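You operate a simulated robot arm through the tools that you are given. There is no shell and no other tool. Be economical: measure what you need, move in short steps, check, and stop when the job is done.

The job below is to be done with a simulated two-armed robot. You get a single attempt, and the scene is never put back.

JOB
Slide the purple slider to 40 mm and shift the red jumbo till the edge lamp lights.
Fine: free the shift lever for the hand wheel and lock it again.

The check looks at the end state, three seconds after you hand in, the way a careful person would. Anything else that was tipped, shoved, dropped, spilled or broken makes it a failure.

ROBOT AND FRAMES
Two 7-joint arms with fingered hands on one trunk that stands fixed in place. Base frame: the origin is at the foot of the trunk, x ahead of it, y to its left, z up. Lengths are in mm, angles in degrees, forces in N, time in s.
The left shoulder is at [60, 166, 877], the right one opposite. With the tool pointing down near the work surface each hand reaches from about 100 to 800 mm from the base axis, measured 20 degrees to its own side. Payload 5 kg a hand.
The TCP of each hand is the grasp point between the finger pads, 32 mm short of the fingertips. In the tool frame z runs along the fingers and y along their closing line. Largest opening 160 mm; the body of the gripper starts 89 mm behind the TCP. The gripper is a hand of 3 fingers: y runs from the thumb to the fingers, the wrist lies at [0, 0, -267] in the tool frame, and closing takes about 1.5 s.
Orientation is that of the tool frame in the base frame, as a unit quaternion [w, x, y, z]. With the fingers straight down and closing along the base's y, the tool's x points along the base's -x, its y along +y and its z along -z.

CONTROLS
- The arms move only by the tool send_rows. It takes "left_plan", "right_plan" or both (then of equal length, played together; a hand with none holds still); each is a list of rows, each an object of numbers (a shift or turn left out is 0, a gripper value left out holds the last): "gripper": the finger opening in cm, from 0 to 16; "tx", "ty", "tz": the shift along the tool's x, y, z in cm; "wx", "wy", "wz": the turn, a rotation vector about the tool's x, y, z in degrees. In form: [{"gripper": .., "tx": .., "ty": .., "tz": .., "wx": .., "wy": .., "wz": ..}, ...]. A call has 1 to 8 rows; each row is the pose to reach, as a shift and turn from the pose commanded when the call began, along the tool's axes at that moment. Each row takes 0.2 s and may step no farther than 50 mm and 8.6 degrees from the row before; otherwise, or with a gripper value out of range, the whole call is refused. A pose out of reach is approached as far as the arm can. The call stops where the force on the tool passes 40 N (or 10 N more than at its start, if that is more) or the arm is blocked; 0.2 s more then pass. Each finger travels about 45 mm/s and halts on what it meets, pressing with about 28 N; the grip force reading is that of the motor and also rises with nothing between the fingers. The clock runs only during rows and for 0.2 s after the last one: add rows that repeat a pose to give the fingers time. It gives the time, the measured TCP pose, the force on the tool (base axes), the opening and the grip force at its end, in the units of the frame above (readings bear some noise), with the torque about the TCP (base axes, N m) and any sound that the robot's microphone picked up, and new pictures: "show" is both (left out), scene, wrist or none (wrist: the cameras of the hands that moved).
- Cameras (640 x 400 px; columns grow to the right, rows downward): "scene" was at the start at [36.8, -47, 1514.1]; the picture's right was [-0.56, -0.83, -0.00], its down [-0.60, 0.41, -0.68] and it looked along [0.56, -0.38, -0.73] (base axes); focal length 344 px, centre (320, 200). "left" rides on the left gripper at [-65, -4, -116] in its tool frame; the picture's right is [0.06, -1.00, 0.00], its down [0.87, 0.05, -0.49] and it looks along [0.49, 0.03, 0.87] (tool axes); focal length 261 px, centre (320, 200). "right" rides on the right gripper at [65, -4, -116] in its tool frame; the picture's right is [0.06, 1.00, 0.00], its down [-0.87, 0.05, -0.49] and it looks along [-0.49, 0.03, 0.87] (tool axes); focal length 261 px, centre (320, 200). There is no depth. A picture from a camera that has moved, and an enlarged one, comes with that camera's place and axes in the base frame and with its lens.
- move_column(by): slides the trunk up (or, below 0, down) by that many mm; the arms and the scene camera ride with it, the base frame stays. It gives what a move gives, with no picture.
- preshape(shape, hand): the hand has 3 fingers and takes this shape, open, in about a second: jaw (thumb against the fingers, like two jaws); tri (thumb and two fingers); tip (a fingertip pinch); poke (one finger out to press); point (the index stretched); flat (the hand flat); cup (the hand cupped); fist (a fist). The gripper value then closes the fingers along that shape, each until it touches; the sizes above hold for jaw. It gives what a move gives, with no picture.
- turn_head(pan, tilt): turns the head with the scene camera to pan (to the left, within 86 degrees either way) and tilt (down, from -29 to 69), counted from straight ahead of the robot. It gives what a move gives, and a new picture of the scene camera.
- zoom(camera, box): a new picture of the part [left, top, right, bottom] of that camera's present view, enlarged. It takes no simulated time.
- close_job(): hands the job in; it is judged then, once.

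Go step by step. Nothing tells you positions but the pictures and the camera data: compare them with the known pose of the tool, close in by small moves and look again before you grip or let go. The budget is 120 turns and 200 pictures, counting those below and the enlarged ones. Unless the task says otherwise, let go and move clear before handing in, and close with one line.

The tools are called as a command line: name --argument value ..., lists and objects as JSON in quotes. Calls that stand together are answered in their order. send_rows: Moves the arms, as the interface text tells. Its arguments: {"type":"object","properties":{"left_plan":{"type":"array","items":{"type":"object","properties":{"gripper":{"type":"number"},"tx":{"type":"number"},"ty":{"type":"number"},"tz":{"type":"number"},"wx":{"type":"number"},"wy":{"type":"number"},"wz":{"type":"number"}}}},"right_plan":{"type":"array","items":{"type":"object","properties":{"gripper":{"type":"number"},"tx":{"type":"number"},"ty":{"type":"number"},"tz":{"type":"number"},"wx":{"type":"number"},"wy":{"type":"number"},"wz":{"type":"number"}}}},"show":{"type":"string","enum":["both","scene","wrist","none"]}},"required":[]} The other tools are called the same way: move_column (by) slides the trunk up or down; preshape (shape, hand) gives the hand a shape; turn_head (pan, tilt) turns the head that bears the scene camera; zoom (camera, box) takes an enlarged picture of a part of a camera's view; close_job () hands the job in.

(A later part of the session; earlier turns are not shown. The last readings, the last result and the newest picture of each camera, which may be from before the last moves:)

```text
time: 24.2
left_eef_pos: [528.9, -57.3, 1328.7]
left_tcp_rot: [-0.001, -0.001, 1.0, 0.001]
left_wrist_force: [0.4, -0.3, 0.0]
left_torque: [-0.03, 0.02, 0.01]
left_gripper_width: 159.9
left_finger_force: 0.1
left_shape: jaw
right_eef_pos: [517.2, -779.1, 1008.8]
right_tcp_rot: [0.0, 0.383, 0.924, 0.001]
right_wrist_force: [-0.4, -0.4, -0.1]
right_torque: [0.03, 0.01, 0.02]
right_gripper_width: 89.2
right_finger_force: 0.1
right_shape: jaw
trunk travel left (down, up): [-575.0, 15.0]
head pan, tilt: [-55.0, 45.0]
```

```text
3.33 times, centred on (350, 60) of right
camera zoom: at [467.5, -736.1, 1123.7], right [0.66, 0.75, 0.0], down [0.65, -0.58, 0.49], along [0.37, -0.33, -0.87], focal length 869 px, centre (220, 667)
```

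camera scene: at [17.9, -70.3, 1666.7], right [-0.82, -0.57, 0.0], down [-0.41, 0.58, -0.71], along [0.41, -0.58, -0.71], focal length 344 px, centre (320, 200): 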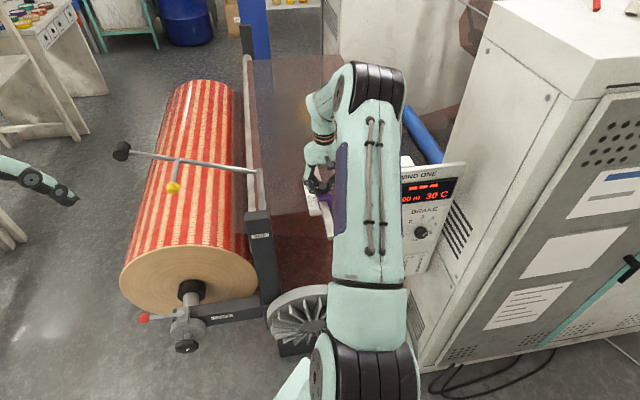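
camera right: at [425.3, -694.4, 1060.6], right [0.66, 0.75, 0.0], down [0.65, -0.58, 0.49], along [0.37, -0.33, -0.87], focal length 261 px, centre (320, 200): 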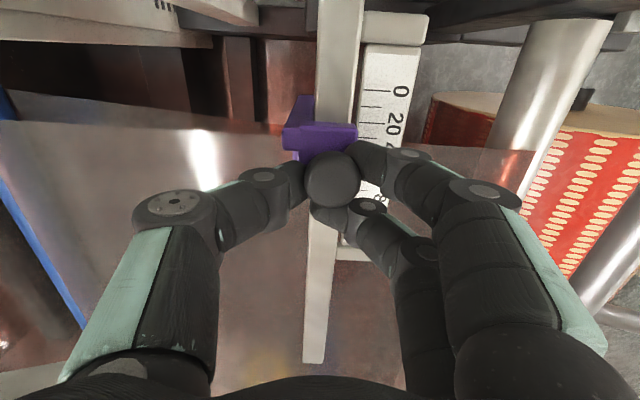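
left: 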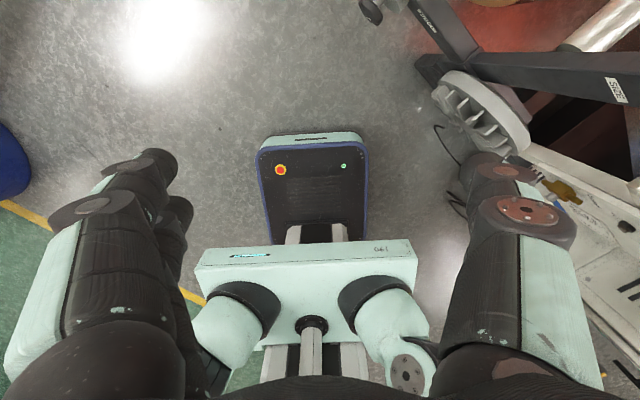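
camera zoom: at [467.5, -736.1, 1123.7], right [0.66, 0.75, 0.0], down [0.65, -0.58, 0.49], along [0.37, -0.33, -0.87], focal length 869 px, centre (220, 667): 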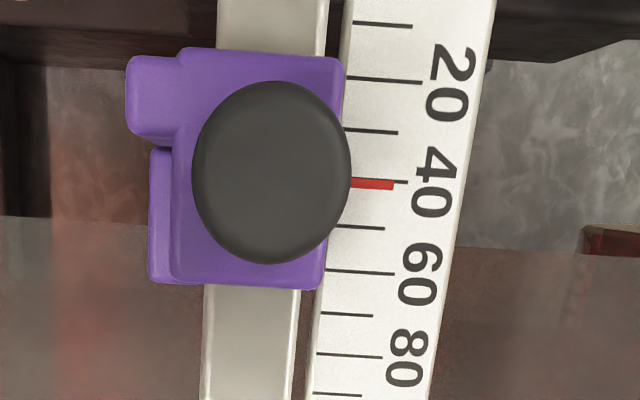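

The slider now reads 40, within about half a millimetre. Next I'll park the right arm high, in a pose that leaves the lamp in view for the scene camera, and then work the shift unit with the left hand.

send_rows --right_plan '[{"tz": -4.5, "wz": 0}, {"tx": 2, "tz": -9, "wz": -8}, {"tx": 4, "tz": -13, "wz": -16}, {"tx": 6, "tz": -17, "wz": -24}, {"tx": 8, "tz": -18.1, "wz": -32}, {"tx": 10, "tz": -18.1, "wz": -40}, {"tx": 12, "tz": -18.1, "wz": -48}, {"tx": 12.9, "ty": -0.5, "tz": -18.1, "wz": -56}]' --show "none"

send_rows --right_plan '[{"wz": -8}, {"wz": -16}, {"wz": -16}]' --show "scene"

```text
time: 26.0
left_eef_pos: [528.4, -56.4, 1331.3]
left_tcp_rot: [0.0, 0.0, 1.0, 0.0]
left_wrist_force: [-0.4, -0.1, 0.1]
left_torque: [-0.02, -0.03, -0.04]
left_gripper_width: 159.8
left_finger_force: 0.1
left_shape: jaw
right_eef_pos: [424.8, -693.6, 1188.2]
right_tcp_rot: [0.001, -0.095, 0.995, 0.001]
right_wrist_force: [0.3, 0.0, 0.4]
right_torque: [0.01, -0.03, -0.05]
right_gripper_width: 89.3
right_finger_force: 0.1
right_shape: jaw
trunk travel left (down, up): [-575.0, 15.0]
head pan, tilt: [-55.0, 45.0]
```

```text
time: 27.0
left_eef_pos: [528.9, -58.0, 1331.1]
left_tcp_rot: [0.0, -0.001, 1.0, 0.0]
left_wrist_force: [-0.3, -0.4, 0.5]
left_torque: [0.05, 0.0, -0.05]
left_gripper_width: 159.8
left_finger_force: 0.1
left_shape: jaw
right_eef_pos: [351.0, -740.5, 1133.8]
right_tcp_rot: [-0.082, -0.161, 0.983, 0.016]
right_wrist_force: [0.3, 0.1, -0.6]
right_torque: [0.01, 0.01, 0.01]
right_gripper_width: 89.8
right_finger_force: 0.0
right_shape: jaw
trunk travel left (down, up): [-575.0, 15.0]
head pan, tilt: [-55.0, 45.0]
stopped in row 3 (right hand): the arm was blocked; the commanded pose is now the measured one
camera scene: at [18.7, -70.8, 1666.7], right [-0.82, -0.57, 0.0], down [-0.41, 0.58, -0.71], along [0.41, -0.58, -0.71], focal length 344 px, centre (320, 200)
```

scene: 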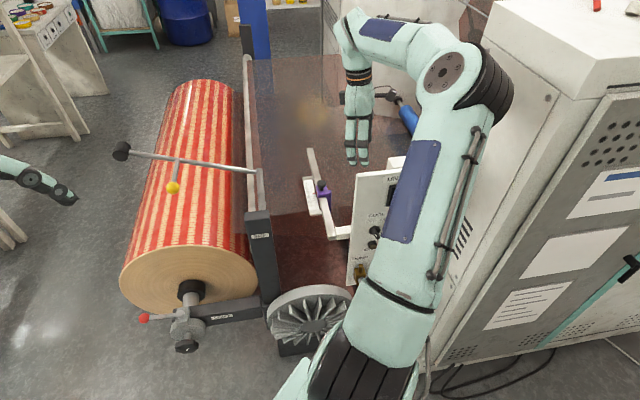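

The arm stopped as blocked, perhaps with its elbow near the cabinet. I'll check, then back off a little.

zoom --camera "scene" --box '[340, 20, 540, 300]'

send_rows --right_plan '[{"tx": -1.5, "ty": 1.5, "tz": -2, "wz": 4}, {"tx": -3, "ty": 3, "tz": -4, "wz": 8}, {"tx": -3, "ty": 3, "tz": -4, "wz": 8}]' --show "scene"

```text
1.43 times, centred on (440, 160) of scene
camera zoom: at [18.7, -70.8, 1666.7], right [-0.82, -0.57, 0.0], down [-0.41, 0.58, -0.71], along [0.41, -0.58, -0.71], focal length 492 px, centre (149, 257)
```

zoom: 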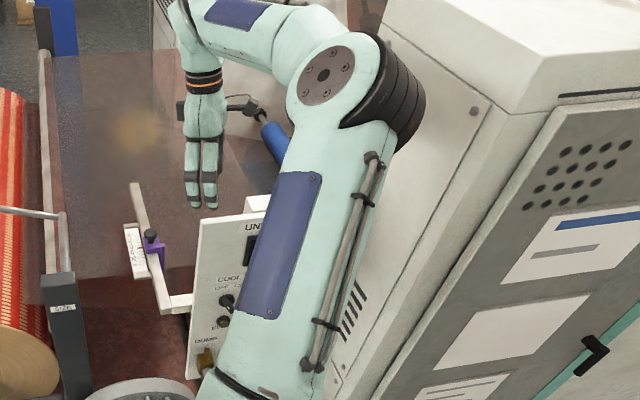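

```text
time: 27.8
left_eef_pos: [527.7, -55.4, 1331.9]
left_tcp_rot: [0.001, 0.0, 1.0, 0.0]
left_wrist_force: [-0.4, -0.3, -0.4]
left_torque: [0.0, -0.02, 0.01]
left_gripper_width: 159.5
left_finger_force: 0.0
left_shape: jaw
right_eef_pos: [374.9, -704.1, 1174.2]
right_tcp_rot: [-0.082, -0.091, 0.992, 0.009]
right_wrist_force: [0.2, 0.3, 0.3]
right_torque: [0.01, 0.02, 0.06]
right_gripper_width: 89.6
right_finger_force: 0.1
right_shape: jaw
trunk travel left (down, up): [-575.0, 15.0]
head pan, tilt: [-55.0, 45.0]
camera scene: at [17.3, -69.3, 1666.8], right [-0.82, -0.57, 0.0], down [-0.41, 0.58, -0.71], along [0.41, -0.58, -0.71], focal length 344 px, centre (320, 200)
```

scene: 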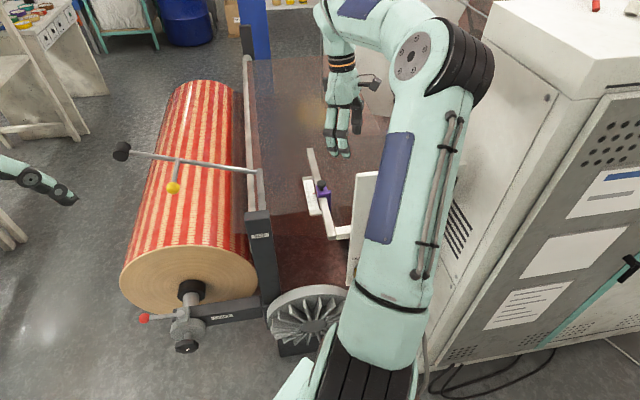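

The arm is free again. I'll park the right hand further forward and left, higher up, so the upper arm leaves the panel in view.

send_rows --right_plan '[{"tz": -4, "wx": 0.3, "wy": -1.5, "wz": 1.7}, {"tx": -1.5, "ty": 1, "tz": -8, "wx": 0.6, "wy": -3, "wz": 3.5}, {"tx": -4, "ty": 4, "tz": -11, "wx": 0.9, "wy": -4.6, "wz": 5.2}, {"tx": -6, "ty": 8, "tz": -13, "wx": 1.2, "wy": -6, "wz": 7}, {"tx": -8.5, "ty": 12, "tz": -14.5, "wx": 1.5, "wy": -7.6, "wz": 8.7}, {"tx": -11, "ty": 16, "tz": -16, "wx": 1.9, "wy": -9.2, "wz": 10.5}, {"tx": -13.5, "ty": 20, "tz": -17, "wx": 1.9, "wy": -9.2, "wz": 10.5}, {"tx": -15.5, "ty": 24, "tz": -17.7, "wx": 1.9, "wy": -9.2, "wz": 10.5}]' --show "scene"

```text
time: 29.6
left_eef_pos: [529.0, -53.7, 1330.7]
left_tcp_rot: [0.001, -0.001, 1.0, -0.001]
left_wrist_force: [0.2, 0.4, 0.3]
left_torque: [-0.04, -0.01, 0.0]
left_gripper_width: 159.9
left_finger_force: 0.1
left_shape: jaw
right_eef_pos: [511.9, -436.7, 1333.0]
right_tcp_rot: [-0.001, -0.001, 1.0, -0.007]
right_wrist_force: [0.5, 0.1, 0.3]
right_torque: [0.0, 0.02, 0.02]
right_gripper_width: 89.8
right_finger_force: 0.1
right_shape: jaw
trunk travel left (down, up): [-575.0, 15.0]
head pan, tilt: [-55.0, 45.0]
camera scene: at [17.7, -67.6, 1666.9], right [-0.82, -0.57, 0.0], down [-0.41, 0.58, -0.71], along [0.41, -0.58, -0.71], focal length 344 px, centre (320, 200)
```

scene: 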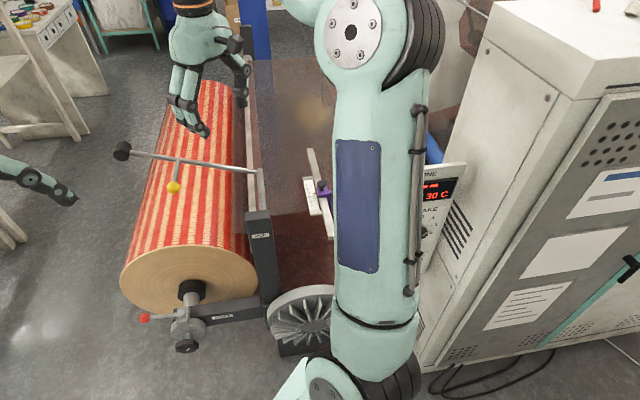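

The upper arm still hides the lamp. I'll stretch the right hand forward, above the roll, so the arm swings away to the left.

send_rows --right_plan '[{"tx": -2.5, "ty": 2.3, "tz": 2}, {"tx": -5, "ty": 4.6, "tz": 4}, {"tx": -7.5, "ty": 6.9, "tz": 6}, {"tx": -10, "ty": 9.2, "tz": 8.5}, {"tx": -12.5, "ty": 11.5, "tz": 11}, {"tx": -14.8, "ty": 13.7, "tz": 13.3}, {"tx": -14.8, "ty": 13.7, "tz": 13.3}]' --show "scene"

```text
time: 31.2
left_eef_pos: [529.5, -56.6, 1331.3]
left_tcp_rot: [0.001, -0.001, 1.0, -0.001]
left_wrist_force: [0.3, 0.3, 0.1]
left_torque: [-0.01, 0.0, 0.03]
left_gripper_width: 159.8
left_finger_force: 0.0
left_shape: jaw
right_eef_pos: [657.7, -302.7, 1196.3]
right_tcp_rot: [-0.002, -0.001, 1.0, -0.008]
right_wrist_force: [-0.9, -0.3, 0.9]
right_torque: [0.01, 0.0, -0.01]
right_gripper_width: 89.7
right_finger_force: 0.1
right_shape: jaw
trunk travel left (down, up): [-575.0, 15.0]
head pan, tilt: [-55.0, 45.0]
camera scene: at [16.8, -69.1, 1666.8], right [-0.82, -0.57, 0.0], down [-0.41, 0.58, -0.71], along [0.41, -0.58, -0.71], focal length 344 px, centre (320, 200)
```

scene: 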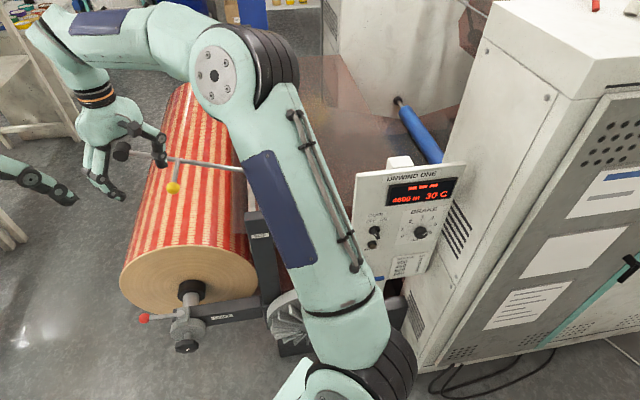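

The panel is in view now. I'll zoom in on the lamp.

zoom --camera "scene" --box '[340, 150, 480, 290]'

move_column --by -150

turn_head --pan -35 --tilt 50

```text
2.86 times, centred on (410, 220) of scene
camera zoom: at [16.8, -69.1, 1666.8], right [-0.82, -0.57, 0.0], down [-0.41, 0.58, -0.71], along [0.41, -0.58, -0.71], focal length 984 px, centre (63, 143)
```

zoom: 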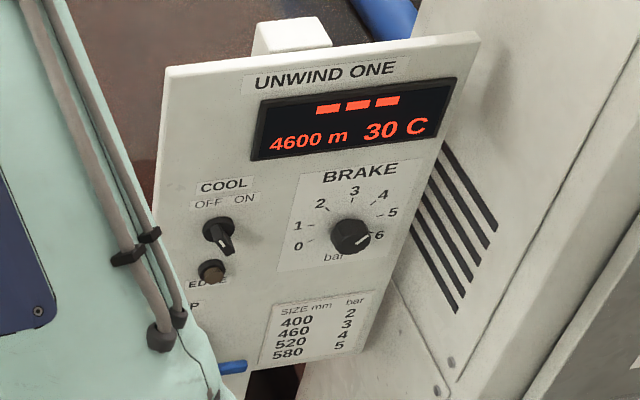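

```text
time: 33.0
left_eef_pos: [528.7, -55.8, 1181.4]
left_tcp_rot: [0.001, 0.0, 1.0, 0.0]
left_wrist_force: [0.7, 0.1, -0.4]
left_torque: [-0.01, 0.02, 0.01]
left_gripper_width: 160.0
left_finger_force: 0.1
left_shape: jaw
right_eef_pos: [658.5, -302.2, 1046.0]
right_tcp_rot: [-0.002, -0.002, 1.0, -0.007]
right_wrist_force: [-0.2, -0.2, -0.4]
right_torque: [-0.04, 0.01, 0.02]
right_gripper_width: 89.8
right_finger_force: 0.0
right_shape: jaw
trunk travel left (down, up): [-425.0, 165.0]
head pan, tilt: [-55.0, 45.0]
```

```text
time: 33.8
left_eef_pos: [529.6, -55.8, 1181.5]
left_tcp_rot: [0.001, -0.002, 1.0, 0.0]
left_wrist_force: [0.3, -0.6, -1.0]
left_torque: [0.02, 0.03, 0.0]
left_gripper_width: 160.0
left_finger_force: 0.0
left_shape: jaw
right_eef_pos: [656.7, -301.1, 1046.1]
right_tcp_rot: [-0.001, -0.001, 1.0, -0.009]
right_wrist_force: [0.2, 0.1, -0.3]
right_torque: [-0.02, -0.03, 0.04]
right_gripper_width: 89.7
right_finger_force: 0.1
right_shape: jaw
trunk travel left (down, up): [-425.0, 165.0]
head pan, tilt: [-35.0, 50.0]
camera scene: at [33.9, -46.4, 1509.9], right [-0.57, -0.82, 0.0], down [-0.63, 0.44, -0.64], along [0.53, -0.37, -0.77], focal length 344 px, centre (320, 200)
```

scene: 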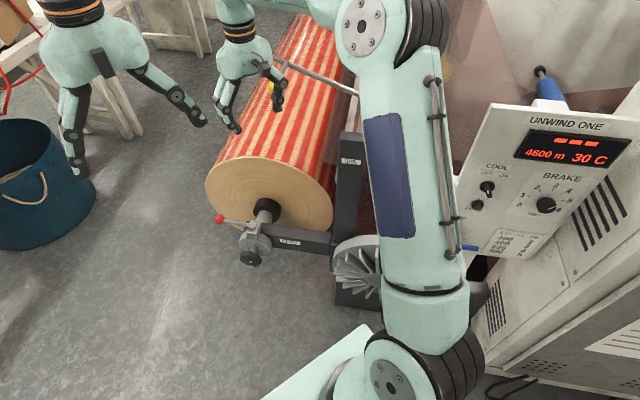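

Both the shift unit and the EDGE lamp (dark) are now in view from the head. The lever runs from its pivot near [725,-256,556] to the ball near [811,-172,561]. I'll bring the left hand in with a 45° tilt facing the roll.

send_rows --left_plan '[{"tx": -1.6, "tz": 4.6, "wx": 5.3, "wy": -2.2, "wz": -5.3}, {"tx": -3.2, "tz": 9.2, "wx": 10.6, "wy": -4.4, "wz": -10.6}, {"tx": -4.9, "tz": 13.8, "wx": 16, "wy": -6.6, "wz": -16}, {"tx": -6.5, "tz": 18.4, "wx": 21.3, "wy": -8.8, "wz": -21.3}, {"tx": -8.1, "tz": 23, "wx": 26.6, "wy": -11, "wz": -26.6}, {"tx": -9.7, "tz": 27.6, "wx": 32, "wy": -13.3, "wz": -32}, {"tx": -11.4, "tz": 32.2, "wx": 37.3, "wy": -15.5, "wz": -37.3}, {"tx": -13, "tz": 36.8, "wx": 42.6, "wy": -17.7, "wz": -42.6}]'

```text
time: 35.6
left_eef_pos: [659.5, -54.5, 813.6]
left_tcp_rot: [0.148, -0.356, 0.853, -0.352]
left_wrist_force: [2.6, 7.8, -3.1]
left_torque: [-0.73, 0.07, -0.5]
left_gripper_width: 159.8
left_finger_force: 0.0
left_shape: jaw
right_eef_pos: [658.6, -303.4, 1047.0]
right_tcp_rot: [-0.002, 0.0, 1.0, -0.008]
right_wrist_force: [-0.4, -2.4, -0.1]
right_torque: [0.2, 0.0, -0.01]
right_gripper_width: 89.4
right_finger_force: 0.0
right_shape: jaw
trunk travel left (down, up): [-425.0, 165.0]
head pan, tilt: [-35.0, 50.0]
camera scene: at [34.8, -46.5, 1509.9], right [-0.57, -0.82, 0.0], down [-0.63, 0.44, -0.64], along [0.53, -0.37, -0.77], focal length 344 px, centre (320, 200)
camera left: at [648.6, 47.3, 898.5], right [0.46, -0.54, 0.71], down [-0.89, -0.35, 0.31], along [0.08, -0.76, -0.64], focal length 261 px, centre (320, 200)
```

scene: 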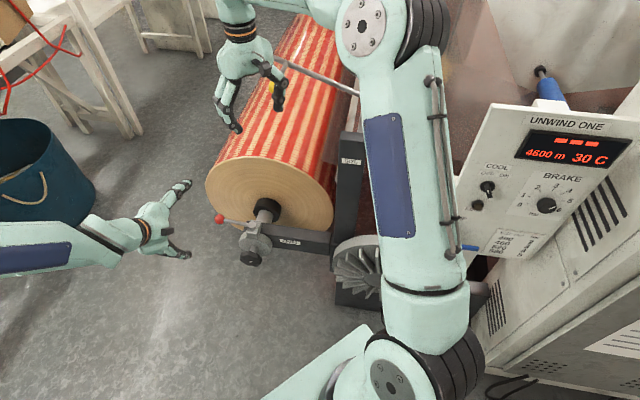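
left: 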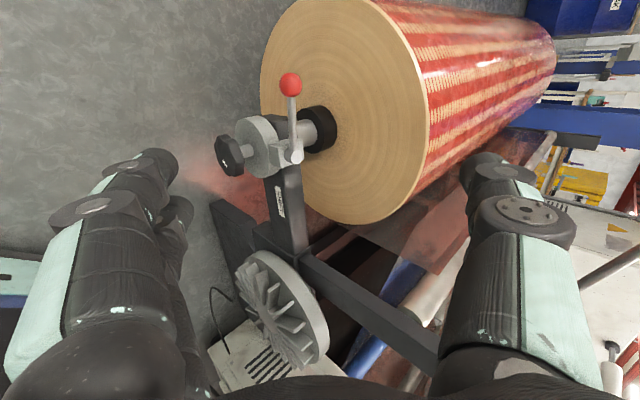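

The left hand camera shows the shift unit well. I'll zoom in.

zoom --camera "left" --box '[190, 50, 350, 210]'

```text
2.50 times, centred on (270, 130) of left
camera zoom: at [648.6, 47.3, 898.5], right [0.46, -0.54, 0.71], down [-0.89, -0.35, 0.31], along [0.08, -0.76, -0.64], focal length 652 px, centre (445, 375)
```

zoom: 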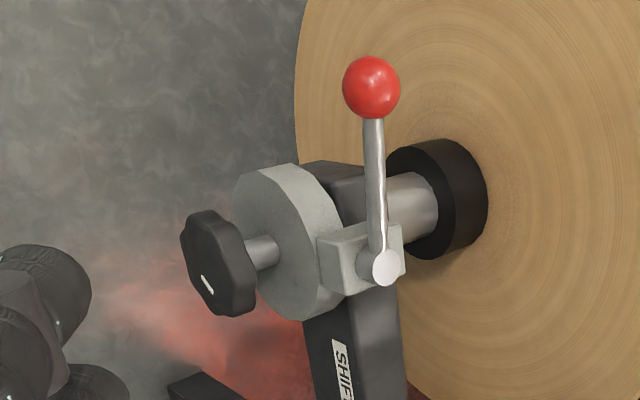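

The knob centre is near [682,-199,452] and the lever pivot near [728,-252,556]. I'll move the left hand to a pre-grasp pose about 120 mm short of the rod, with the rod running between thumb and fingers.

send_rows --left_plan '[{"tx": 0.5, "ty": 1, "tz": 4, "gripper": 10}, {"tx": 1, "ty": 2, "tz": 8}, {"tx": 1.5, "ty": 3, "tz": 12}, {"tx": 2, "ty": 4, "tz": 16}, {"tx": 2.2, "ty": 4.6, "tz": 19.5, "gripper": 8}, {"tx": 2.2, "ty": 4.6, "tz": 19.5}]'

```text
time: 37.0
left_eef_pos: [718.2, -145.9, 641.0]
left_tcp_rot: [0.147, -0.354, 0.853, -0.354]
left_wrist_force: [0.3, 0.7, -0.2]
left_torque: [0.02, 0.02, 0.02]
left_gripper_width: 80.7
left_finger_force: 0.1
left_shape: jaw
right_eef_pos: [657.5, -301.6, 1046.6]
right_tcp_rot: [-0.002, -0.002, 1.0, -0.008]
right_wrist_force: [-0.2, -0.6, -0.5]
right_torque: [-0.01, 0.0, -0.02]
right_gripper_width: 89.9
right_finger_force: 0.0
right_shape: jaw
trunk travel left (down, up): [-425.0, 165.0]
head pan, tilt: [-35.0, 50.0]
camera scene: at [34.0, -46.3, 1509.9], right [-0.57, -0.82, 0.0], down [-0.63, 0.44, -0.64], along [0.53, -0.37, -0.77], focal length 344 px, centre (320, 200)
camera left: at [709.0, -43.6, 726.2], right [0.45, -0.54, 0.71], down [-0.89, -0.34, 0.31], along [0.08, -0.77, -0.64], focal length 261 px, centre (320, 200)
```

scene: 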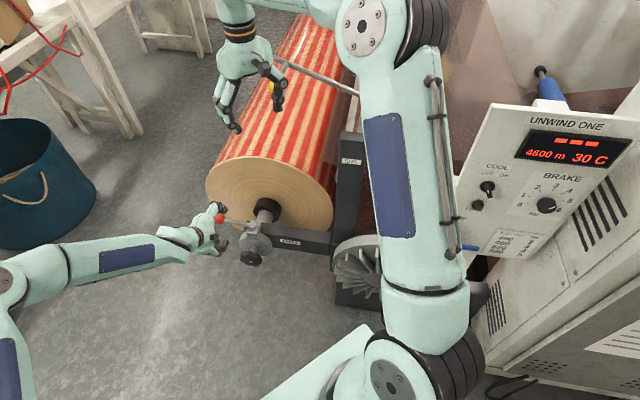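
left: 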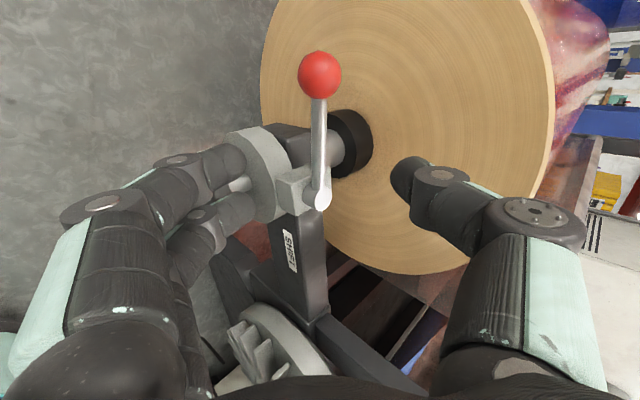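

The lever is centred between thumb and fingers. I'll advance 105 mm so the rod sits between the fingertips, then partly close.

send_rows --left_plan '[{"tx": -0.2, "ty": -0.1, "tz": 3.5}, {"tx": -0.4, "ty": -0.2, "tz": 7}, {"tx": -0.5, "ty": -0.2, "tz": 10.5}, {"tx": -0.5, "ty": -0.2, "tz": 10.5}]'

```text
time: 38.0
left_eef_pos: [777.1, -193.7, 572.8]
left_tcp_rot: [0.147, -0.354, 0.853, -0.354]
left_wrist_force: [-0.3, -0.4, -0.4]
left_torque: [0.01, -0.03, 0.01]
left_gripper_width: 80.6
left_finger_force: 0.0
left_shape: jaw
right_eef_pos: [657.8, -301.0, 1046.4]
right_tcp_rot: [-0.002, -0.002, 1.0, -0.008]
right_wrist_force: [0.7, -0.4, -0.6]
right_torque: [0.01, 0.01, 0.02]
right_gripper_width: 89.4
right_finger_force: 0.1
right_shape: jaw
trunk travel left (down, up): [-425.0, 165.0]
head pan, tilt: [-35.0, 50.0]
camera scene: at [34.0, -46.3, 1509.9], right [-0.57, -0.82, 0.0], down [-0.63, 0.44, -0.64], along [0.53, -0.37, -0.77], focal length 344 px, centre (320, 200)
camera left: at [766.6, -91.7, 656.4], right [0.45, -0.54, 0.71], down [-0.89, -0.34, 0.31], along [0.08, -0.77, -0.64], focal length 261 px, centre (320, 200)
```

scene: 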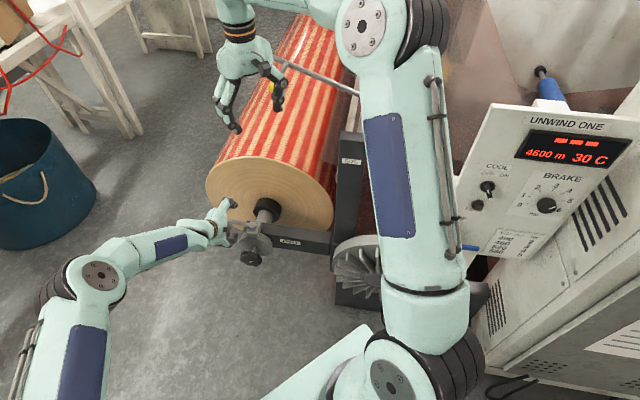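
left: 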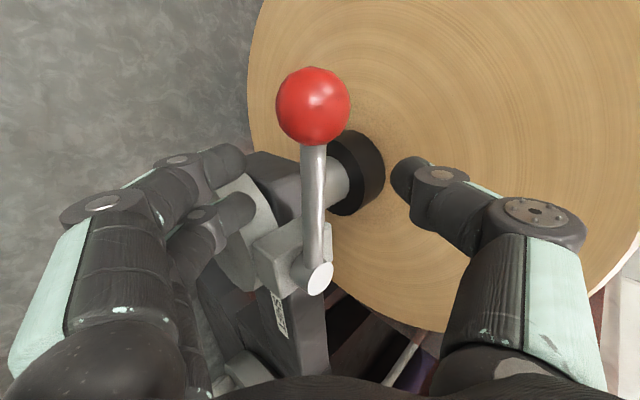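

The rod is between the fingertips. I'll close to 3 cm and look.

send_rows --left_plan '[{"gripper": 6}, {"gripper": 4}, {"gripper": 3}, {"gripper": 3}, {"gripper": 3}]' --show "wrist"

```text
time: 39.2
left_eef_pos: [776.3, -193.9, 572.7]
left_tcp_rot: [0.147, -0.353, 0.853, -0.354]
left_wrist_force: [0.5, -0.2, -0.6]
left_torque: [-0.02, 0.02, 0.01]
left_gripper_width: 30.6
left_finger_force: 0.1
left_shape: jaw
right_eef_pos: [657.6, -301.9, 1046.8]
right_tcp_rot: [-0.001, -0.002, 1.0, -0.008]
right_wrist_force: [0.7, -0.2, 0.5]
right_torque: [0.02, 0.02, 0.01]
right_gripper_width: 89.7
right_finger_force: 0.0
right_shape: jaw
trunk travel left (down, up): [-425.0, 165.0]
head pan, tilt: [-35.0, 50.0]
camera left: at [766.5, -91.7, 656.6], right [0.45, -0.54, 0.71], down [-0.89, -0.34, 0.31], along [0.08, -0.77, -0.64], focal length 261 px, centre (320, 200)
```

left: 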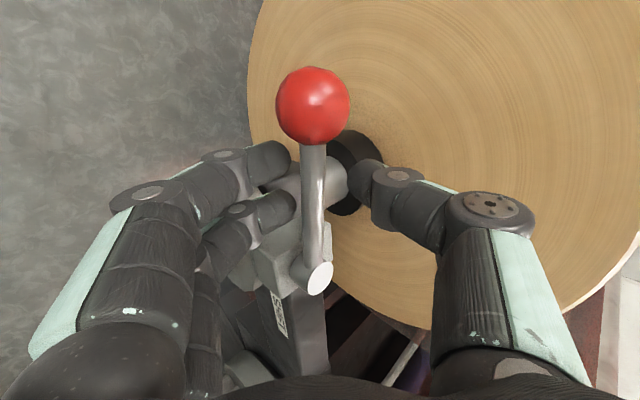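

The rod is caged. I'll pull it gently toward the operator side along an arc about the pivot and watch the force.

send_rows --left_plan '[{"tx": 0.07, "ty": 0.7, "tz": -0.7, "wy": -5.6, "wz": -5.6}, {"tx": 0.27, "ty": 1.37, "tz": -1.37, "wy": -11.3, "wz": -11.3}, {"tx": 0.6, "ty": 2.0, "tz": -2.0, "wy": -17, "wz": -17}, {"tx": 0.6, "ty": 2.0, "tz": -2.0, "wy": -17, "wz": -17}]' --show "wrist"

```text
time: 40.2
left_eef_pos: [752.5, -180.2, 571.1]
left_tcp_rot: [0.218, -0.524, 0.76, -0.316]
left_wrist_force: [-0.7, 0.0, 0.3]
left_torque: [0.0, -0.01, 0.01]
left_gripper_width: 30.5
left_finger_force: 0.1
left_shape: jaw
right_eef_pos: [657.9, -300.8, 1045.2]
right_tcp_rot: [-0.001, -0.002, 1.0, -0.008]
right_wrist_force: [1.0, 0.4, -0.3]
right_torque: [0.03, 0.01, -0.02]
right_gripper_width: 89.8
right_finger_force: 0.1
right_shape: jaw
trunk travel left (down, up): [-425.0, 165.0]
head pan, tilt: [-35.0, 50.0]
camera left: at [701.5, -90.7, 655.1], right [0.64, -0.31, 0.71], down [-0.67, -0.68, 0.31], along [0.38, -0.67, -0.64], focal length 261 px, centre (320, 200)
```

left: 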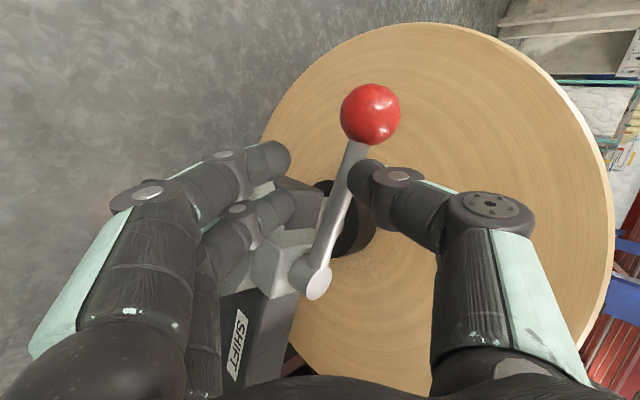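

No force yet, since the thumb is only now reaching the rod. I'll keep pulling.

send_rows --left_plan '[{"tx": -0.35, "ty": 0.53, "tz": -0.53}, {"tx": -0.7, "ty": 1.07, "tz": -1.07}, {"tx": -1.07, "ty": 1.6, "tz": -1.6}, {"tx": -1.07, "ty": 1.6, "tz": -1.6}]' --show "wrist"

```text
time: 41.2
left_eef_pos: [734.8, -161.2, 571.2]
left_tcp_rot: [0.218, -0.524, 0.761, -0.315]
left_wrist_force: [0.4, -1.2, 0.2]
left_torque: [0.01, -0.01, 0.02]
left_gripper_width: 30.5
left_finger_force: 0.0
left_shape: jaw
right_eef_pos: [658.2, -301.4, 1046.6]
right_tcp_rot: [-0.001, -0.002, 1.0, -0.009]
right_wrist_force: [0.2, -0.5, -0.9]
right_torque: [0.04, -0.01, 0.0]
right_gripper_width: 89.6
right_finger_force: 0.1
right_shape: jaw
trunk travel left (down, up): [-425.0, 165.0]
head pan, tilt: [-35.0, 50.0]
camera left: at [683.4, -72.3, 655.6], right [0.64, -0.31, 0.71], down [-0.67, -0.68, 0.31], along [0.38, -0.67, -0.64], focal length 261 px, centre (320, 200)
```

left: 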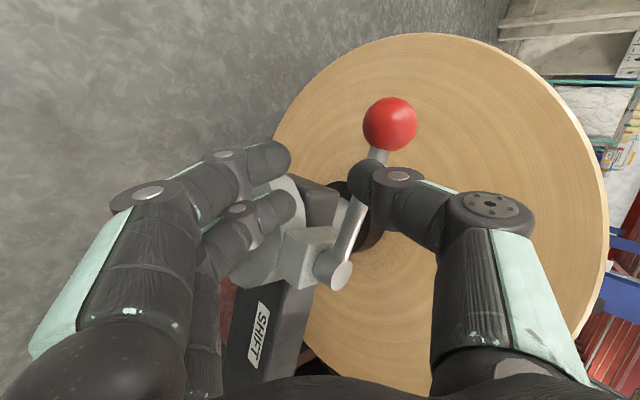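

The thumb slid over the top of the rod. I'll open, go back, and reach about 25 mm deeper before closing.

send_rows --left_plan '[{"gripper": 8}, {"gripper": 8}, {"gripper": 8, "tx": 0.5, "ty": -1.2, "tz": 1.1, "wy": 5.6, "wz": 5.6}, {"tx": 1.1, "ty": -2.5, "tz": 2.3, "wy": 11.3, "wz": 11.3}, {"tx": 1.6, "ty": -3.7, "tz": 3.5, "wy": 17, "wz": 17}, {"tx": 1.6, "ty": -3.7, "tz": 3.5, "wy": 17, "wz": 17}]' --show "none"

send_rows --left_plan '[{"tz": 1.3}, {"tz": 2.5}, {"tz": 2.5, "gripper": 6}, {"tz": 2.5, "gripper": 4}, {"tz": 2.5, "gripper": 3}, {"tz": 2.5, "gripper": 2}, {"tz": 2.5, "gripper": 2}]'

```text
time: 42.6
left_eef_pos: [776.2, -194.2, 573.2]
left_tcp_rot: [0.148, -0.354, 0.853, -0.354]
left_wrist_force: [0.0, 0.7, -0.7]
left_torque: [0.01, -0.01, -0.03]
left_gripper_width: 79.3
left_finger_force: 0.1
left_shape: jaw
right_eef_pos: [657.7, -301.9, 1047.1]
right_tcp_rot: [-0.001, -0.001, 1.0, -0.008]
right_wrist_force: [-0.3, -1.2, -0.8]
right_torque: [0.01, 0.0, 0.01]
right_gripper_width: 89.7
right_finger_force: 0.0
right_shape: jaw
trunk travel left (down, up): [-425.0, 165.0]
head pan, tilt: [-35.0, 50.0]
```

```text
time: 44.2
left_eef_pos: [790.0, -208.5, 554.7]
left_tcp_rot: [0.149, -0.355, 0.852, -0.354]
left_wrist_force: [0.1, -0.1, -0.3]
left_torque: [-0.03, -0.02, 0.02]
left_gripper_width: 20.5
left_finger_force: 0.0
left_shape: jaw
right_eef_pos: [657.8, -300.7, 1046.9]
right_tcp_rot: [-0.001, -0.002, 1.0, -0.007]
right_wrist_force: [0.7, 0.3, 0.1]
right_torque: [-0.03, 0.02, -0.02]
right_gripper_width: 89.6
right_finger_force: 0.1
right_shape: jaw
trunk travel left (down, up): [-425.0, 165.0]
head pan, tilt: [-35.0, 50.0]
camera scene: at [34.0, -46.4, 1509.9], right [-0.57, -0.82, 0.0], down [-0.63, 0.44, -0.64], along [0.53, -0.37, -0.77], focal length 344 px, centre (320, 200)
camera left: at [779.2, -106.9, 639.5], right [0.45, -0.54, 0.71], down [-0.89, -0.34, 0.31], along [0.08, -0.77, -0.64], focal length 261 px, centre (320, 200)
```

scene: 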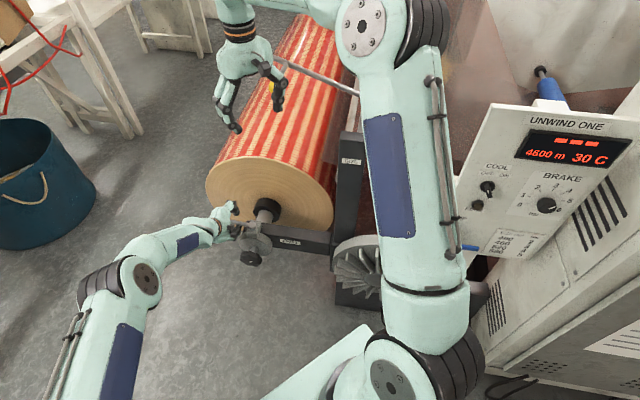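
left: 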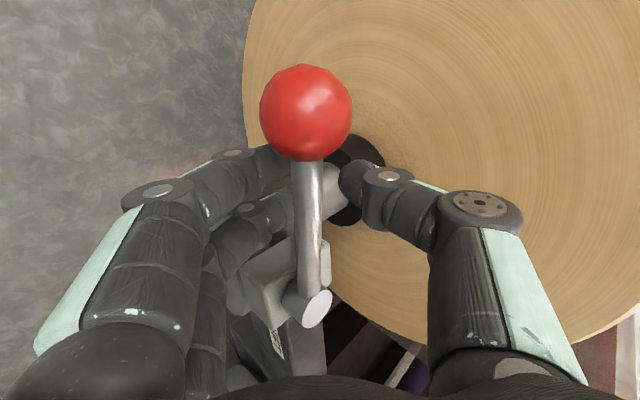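

The rod now sits in front of the fingertips. I'll close fully to check it is held.

send_rows --left_plan '[{"gripper": 1}, {"gripper": 0}, {"gripper": 0}, {"gripper": 0}]' --show "wrist"

```text
time: 45.2
left_eef_pos: [790.3, -207.0, 553.9]
left_tcp_rot: [0.148, -0.353, 0.853, -0.355]
left_wrist_force: [-0.2, 0.2, 1.1]
left_torque: [0.05, 0.02, -0.01]
left_gripper_width: 0.0
left_finger_force: 28.1
left_shape: jaw
right_eef_pos: [657.5, -302.0, 1045.3]
right_tcp_rot: [-0.001, -0.001, 1.0, -0.008]
right_wrist_force: [-0.6, -0.2, 0.0]
right_torque: [0.01, -0.01, -0.01]
right_gripper_width: 89.6
right_finger_force: 0.1
right_shape: jaw
trunk travel left (down, up): [-425.0, 165.0]
head pan, tilt: [-35.0, 50.0]
camera left: at [779.2, -107.0, 639.5], right [0.45, -0.54, 0.71], down [-0.89, -0.34, 0.31], along [0.08, -0.77, -0.64], focal length 261 px, centre (320, 200)
```

left: 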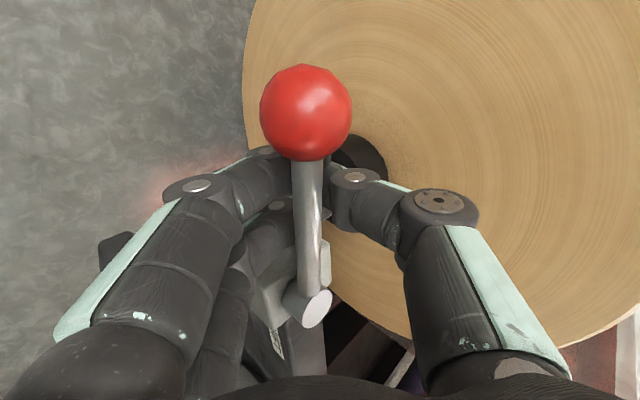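

The fingers have closed just beyond the rod, so the rod is hooked between them and the palm. I'll pull in an arc toward the operator side.

send_rows --left_plan '[{"tx": 0.07, "ty": 0.7, "tz": -0.7, "wy": -5.6, "wz": -5.6}, {"tx": 0.27, "ty": 1.37, "tz": -1.37, "wy": -11.3, "wz": -11.3}, {"tx": 0.6, "ty": 2.0, "tz": -2.0, "wy": -17, "wz": -17}, {"tx": 1.1, "ty": 2.6, "tz": -2.6, "wy": -22.6, "wz": -22.6}, {"tx": 1.1, "ty": 2.6, "tz": -2.6, "wy": -22.6, "wz": -22.6}]'

```text
time: 46.4
left_eef_pos: [756.2, -189.9, 552.8]
left_tcp_rot: [0.239, -0.575, 0.723, -0.299]
left_wrist_force: [-0.5, -0.5, 1.6]
left_torque: [0.05, 0.04, -0.05]
left_gripper_width: 0.0
left_finger_force: 28.1
left_shape: jaw
right_eef_pos: [658.0, -302.1, 1045.5]
right_tcp_rot: [-0.001, -0.001, 1.0, -0.007]
right_wrist_force: [-0.5, 0.2, -0.4]
right_torque: [-0.01, 0.02, -0.01]
right_gripper_width: 89.9
right_finger_force: 0.1
right_shape: jaw
trunk travel left (down, up): [-425.0, 165.0]
head pan, tilt: [-35.0, 50.0]
camera scene: at [33.9, -46.5, 1509.9], right [-0.57, -0.82, 0.0], down [-0.63, 0.44, -0.64], along [0.53, -0.37, -0.77], focal length 344 px, centre (320, 200)
camera left: at [692.7, -108.8, 637.4], right [0.67, -0.22, 0.71], down [-0.57, -0.76, 0.31], along [0.47, -0.61, -0.64], focal length 261 px, centre (320, 200)
```

scene: 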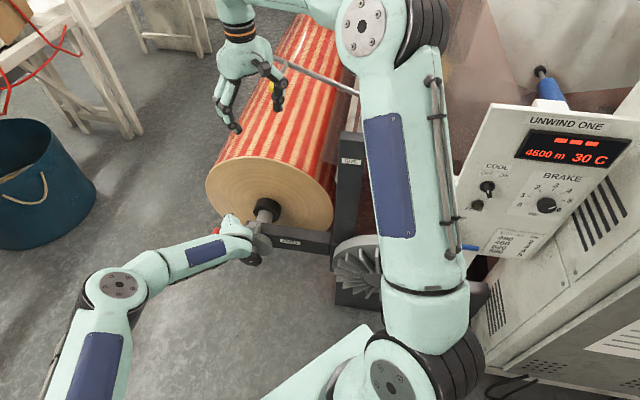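
left: 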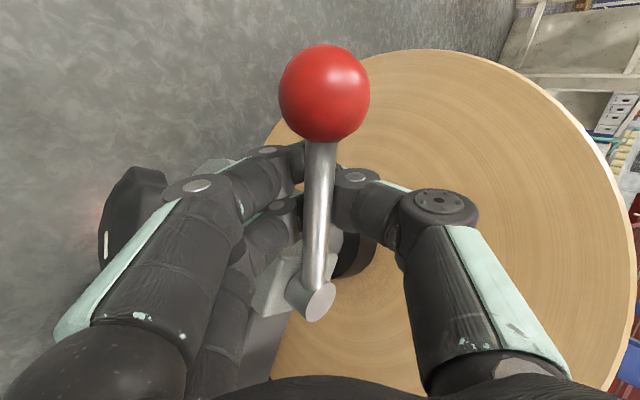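

The lever swung along by about 30° with little force. I'll continue the arc.

send_rows --left_plan '[{"tx": 0.07, "ty": 0.7, "tz": -0.7, "wy": -5.6, "wz": -5.6}, {"tx": 0.27, "ty": 1.37, "tz": -1.37, "wy": -11.3, "wz": -11.3}, {"tx": 0.6, "ty": 2.0, "tz": -2.0, "wy": -17, "wz": -17}, {"tx": 1.1, "ty": 2.6, "tz": -2.6, "wy": -22.6, "wz": -22.6}, {"tx": 1.1, "ty": 2.6, "tz": -2.6, "wy": -22.6, "wz": -22.6}]'

```text
time: 47.6
left_eef_pos: [718.2, -190.9, 554.2]
left_tcp_rot: [-0.314, 0.753, -0.535, 0.222]
left_wrist_force: [10.1, -1.0, 0.1]
left_torque: [0.01, 0.04, -0.02]
left_gripper_width: 0.0
left_finger_force: 27.7
left_shape: jaw
right_eef_pos: [658.2, -301.5, 1045.6]
right_tcp_rot: [-0.001, -0.002, 1.0, -0.008]
right_wrist_force: [-0.7, 0.2, 0.6]
right_torque: [0.01, 0.01, 0.02]
right_gripper_width: 89.4
right_finger_force: 0.0
right_shape: jaw
trunk travel left (down, up): [-425.0, 165.0]
head pan, tilt: [-35.0, 50.0]
camera scene: at [34.5, -46.6, 1509.9], right [-0.57, -0.82, 0.0], down [-0.63, 0.44, -0.64], along [0.53, -0.37, -0.77], focal length 344 px, centre (320, 200)
camera left: at [622.2, -155.7, 637.8], right [0.68, 0.17, 0.71], down [-0.08, -0.95, 0.31], along [0.72, -0.27, -0.63], focal length 261 px, centre (320, 200)
```

scene: 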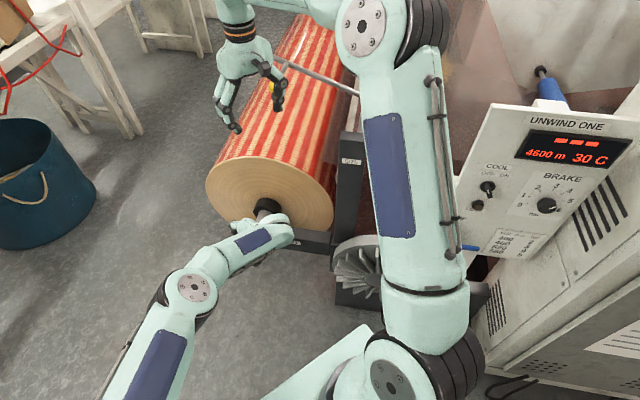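
left: 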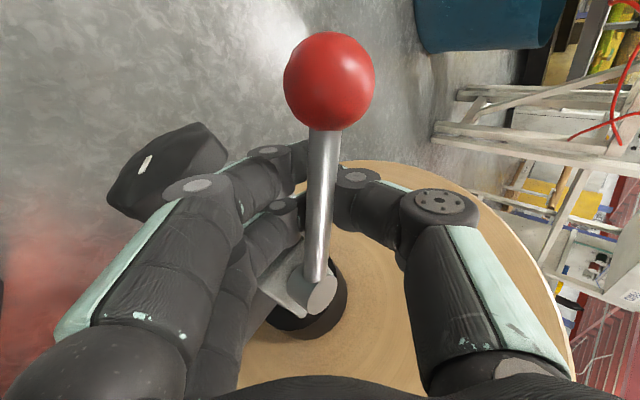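

The lever is about 61° round with some resistance. I'll push on a little to find the stop.

send_rows --left_plan '[{"tx": 0.03, "ty": 0.35, "tz": -0.35, "wy": -2.8, "wz": -2.8}, {"tx": 0.07, "ty": 0.7, "tz": -0.7, "wy": -5.6, "wz": -5.6}, {"tx": 0.15, "ty": 1.05, "tz": -1.05, "wy": -8.5, "wz": -8.5}, {"tx": 0.27, "ty": 1.37, "tz": -1.37, "wy": -11.3, "wz": -11.3}]'

```text
time: 48.2
left_eef_pos: [714.8, -190.6, 556.2]
left_tcp_rot: [-0.33, 0.784, -0.484, 0.205]
left_wrist_force: [22.9, -3.0, -9.1]
left_torque: [0.02, 0.13, -0.13]
left_gripper_width: 0.0
left_finger_force: 27.9
left_shape: jaw
left hand out of reach, approached as far as the arm can: row 3
right_eef_pos: [659.2, -302.6, 1045.6]
right_tcp_rot: [-0.001, -0.002, 1.0, -0.007]
right_wrist_force: [-0.2, -0.3, 0.8]
right_torque: [-0.01, -0.02, -0.03]
right_gripper_width: 89.7
right_finger_force: 0.1
right_shape: jaw
trunk travel left (down, up): [-425.0, 165.0]
head pan, tilt: [-35.0, 50.0]
stopped in row 3 (left hand): the force on the tool passed its limit at 44 N (the readings are from after the stop); the commanded pose is now the measured one
camera scene: at [35.6, -46.2, 1509.7], right [-0.57, -0.82, 0.0], down [-0.63, 0.44, -0.64], along [0.53, -0.37, -0.77], focal length 344 px, centre (320, 200)
camera left: at [614.3, -168.8, 638.8], right [0.65, 0.26, 0.71], down [0.04, -0.95, 0.31], along [0.76, -0.17, -0.63], focal length 261 px, centre (320, 200)
```

scene: 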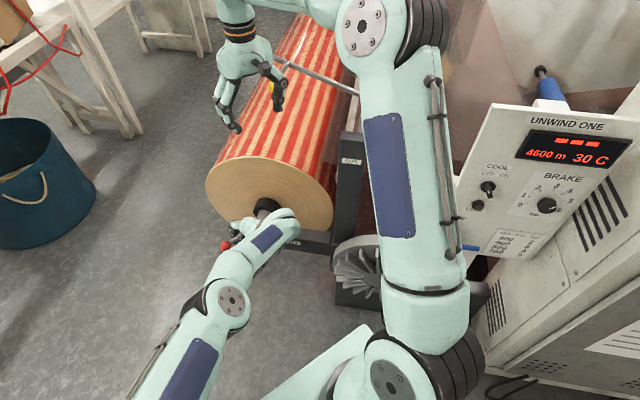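
left: 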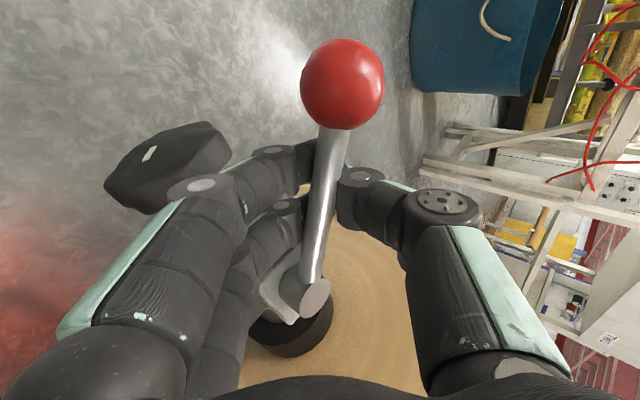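

The stop is reached, so the lever is swung to its other end. I'll open and back the hand away along its own axis.

send_rows --left_plan '[{"gripper": 4}, {"gripper": 8}, {"gripper": 9}, {"gripper": 9}, {"tz": -4}, {"tz": -8}, {"tz": -12}, {"tz": -15}]'

```text
time: 50.0
left_eef_pos: [618.8, -240.0, 660.3]
left_tcp_rot: [-0.33, 0.784, -0.485, 0.204]
left_wrist_force: [0.5, 0.4, 0.6]
left_torque: [0.0, 0.0, 0.04]
left_gripper_width: 89.4
left_finger_force: 0.1
left_shape: jaw
right_eef_pos: [657.0, -302.1, 1046.5]
right_tcp_rot: [-0.001, -0.002, 1.0, -0.008]
right_wrist_force: [0.3, 0.6, 0.1]
right_torque: [-0.02, 0.01, -0.01]
right_gripper_width: 89.6
right_finger_force: 0.1
right_shape: jaw
trunk travel left (down, up): [-425.0, 165.0]
head pan, tilt: [-35.0, 50.0]
camera scene: at [33.6, -46.5, 1509.9], right [-0.57, -0.82, 0.0], down [-0.63, 0.44, -0.64], along [0.53, -0.37, -0.77], focal length 344 px, centre (320, 200)
camera left: at [517.3, -217.9, 743.9], right [0.65, 0.26, 0.71], down [0.04, -0.95, 0.3], along [0.76, -0.17, -0.63], focal length 261 px, centre (320, 200)
```

scene: 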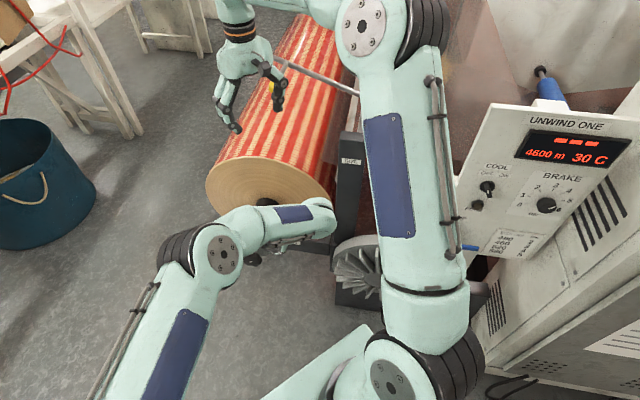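
left: 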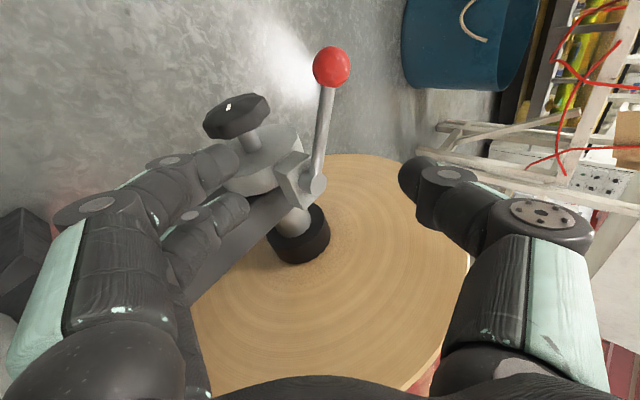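

The lever now points toward the operator. I'll swing the left hand round to face the hand wheel along the roll axis.

send_rows --left_plan '[{"tx": -1, "ty": -2, "tz": -3.5, "wy": 5.8, "wz": 5.7}, {"tx": -4, "ty": -3, "tz": -3.5, "wy": 11.7, "wz": 11.4}, {"tx": -7, "ty": -3.5, "tz": -3.5, "wy": 17.5, "wz": 17.1}, {"tx": -10, "ty": -4, "tz": -3, "wy": 23.4, "wz": 22.8}, {"tx": -13, "ty": -4.4, "tz": -2.5, "wy": 29.2, "wz": 28.5}, {"tx": -15, "ty": -4.6, "tz": -2, "wy": 35, "wz": 34.2}, {"tx": -17, "ty": -4.8, "tz": -1.5, "wy": 40.9, "wz": 39.9}, {"tx": -18.7, "ty": -4.8, "tz": -0.8, "wy": 46.7, "wz": 45.6}]'

```text
time: 51.8
left_eef_pos: [558.7, -58.2, 700.8]
left_tcp_rot: [0.166, -0.398, 0.832, -0.35]
left_wrist_force: [0.2, 0.4, 0.1]
left_torque: [-0.01, -0.03, -0.02]
left_gripper_width: 89.7
left_finger_force: 0.0
left_shape: jaw
right_eef_pos: [658.0, -300.8, 1046.7]
right_tcp_rot: [0.0, -0.001, 1.0, -0.008]
right_wrist_force: [-0.1, 0.4, 0.3]
right_torque: [-0.04, 0.02, 0.01]
right_gripper_width: 89.3
right_finger_force: 0.1
right_shape: jaw
trunk travel left (down, up): [-425.0, 165.0]
head pan, tilt: [-35.0, 50.0]
camera scene: at [34.1, -45.4, 1510.0], right [-0.57, -0.82, 0.0], down [-0.63, 0.44, -0.64], along [0.53, -0.37, -0.77], focal length 344 px, centre (320, 200)
camera left: at [537.6, 42.9, 784.2], right [0.5, -0.49, 0.71], down [-0.85, -0.43, 0.31], along [0.16, -0.76, -0.63], focal length 261 px, centre (320, 200)
```

scene: 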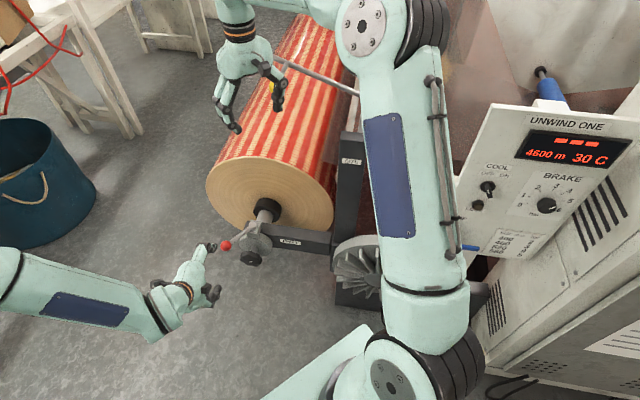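
left: 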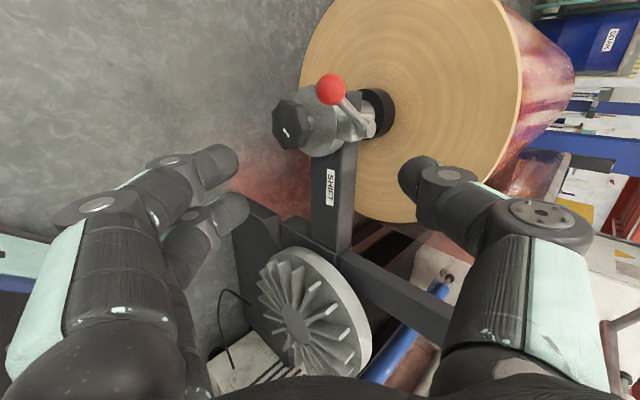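

I'll lower the left hand and level it to face the hand wheel, 150 mm short of it.

send_rows --left_plan '[{"tx": 0.2, "ty": 2.5, "tz": 3.3, "wx": 7.5, "wy": 1.1, "wz": 0.4}, {"tx": 0.4, "ty": 5.1, "tz": 6.7, "wx": 15, "wy": 2.2, "wz": 0.9}, {"tx": 0.7, "ty": 7.6, "tz": 10, "wx": 22.5, "wy": 3.3, "wz": 1.4}, {"tx": 0.9, "ty": 10.2, "tz": 13.3, "wx": 30, "wy": 4.4, "wz": 1.8}, {"tx": 1.1, "ty": 12.7, "tz": 16.6, "wx": 37.5, "wy": 5.4, "wz": 2.2}, {"tx": 1.4, "ty": 15.3, "tz": 20, "wx": 45, "wy": 6.5, "wz": 2.7}, {"tx": 1.4, "ty": 15.3, "tz": 20, "wx": 45, "wy": 6.5, "wz": 2.7}]'

```text
time: 53.4
left_eef_pos: [571.6, -87.2, 482.3]
left_tcp_rot: [-0.268, 0.265, -0.652, 0.658]
left_wrist_force: [-0.5, -0.5, -0.9]
left_torque: [0.0, -0.01, 0.0]
left_gripper_width: 89.9
left_finger_force: 0.0
left_shape: jaw
left hand out of reach, approached as far as the arm can: row 6, 7
right_eef_pos: [658.1, -301.9, 1046.1]
right_tcp_rot: [-0.002, -0.002, 1.0, -0.008]
right_wrist_force: [-0.2, 0.0, -0.5]
right_torque: [0.02, 0.04, 0.0]
right_gripper_width: 89.7
right_finger_force: 0.0
right_shape: jaw
trunk travel left (down, up): [-425.0, 165.0]
head pan, tilt: [-35.0, 50.0]
camera scene: at [34.3, -46.4, 1509.9], right [-0.57, -0.82, 0.0], down [-0.63, 0.44, -0.64], along [0.53, -0.37, -0.77], focal length 344 px, centre (320, 200)
camera left: at [536.9, 40.9, 484.9], right [-0.05, -0.04, 1.0], down [-0.96, -0.26, -0.06], along [0.26, -0.97, -0.02], focal length 261 px, centre (320, 200)
```

scene: 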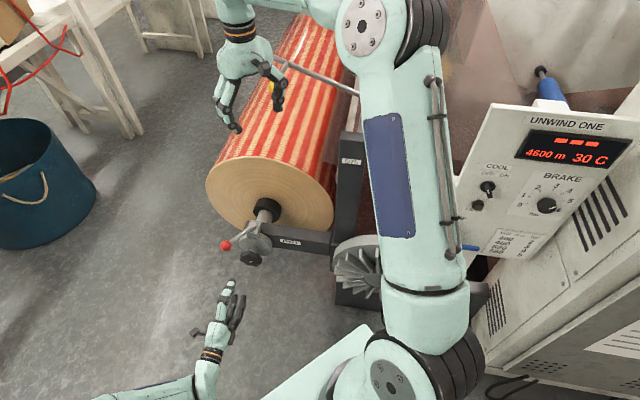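
left: 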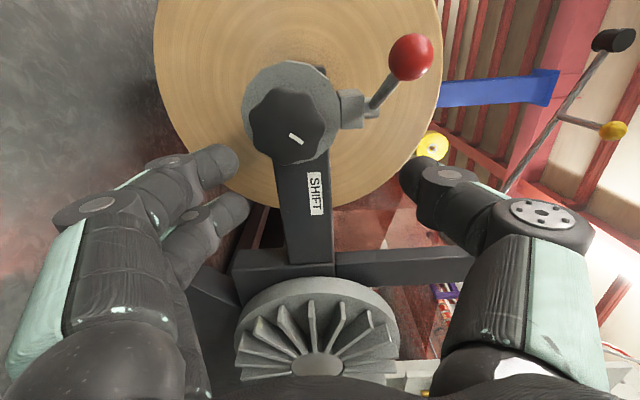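

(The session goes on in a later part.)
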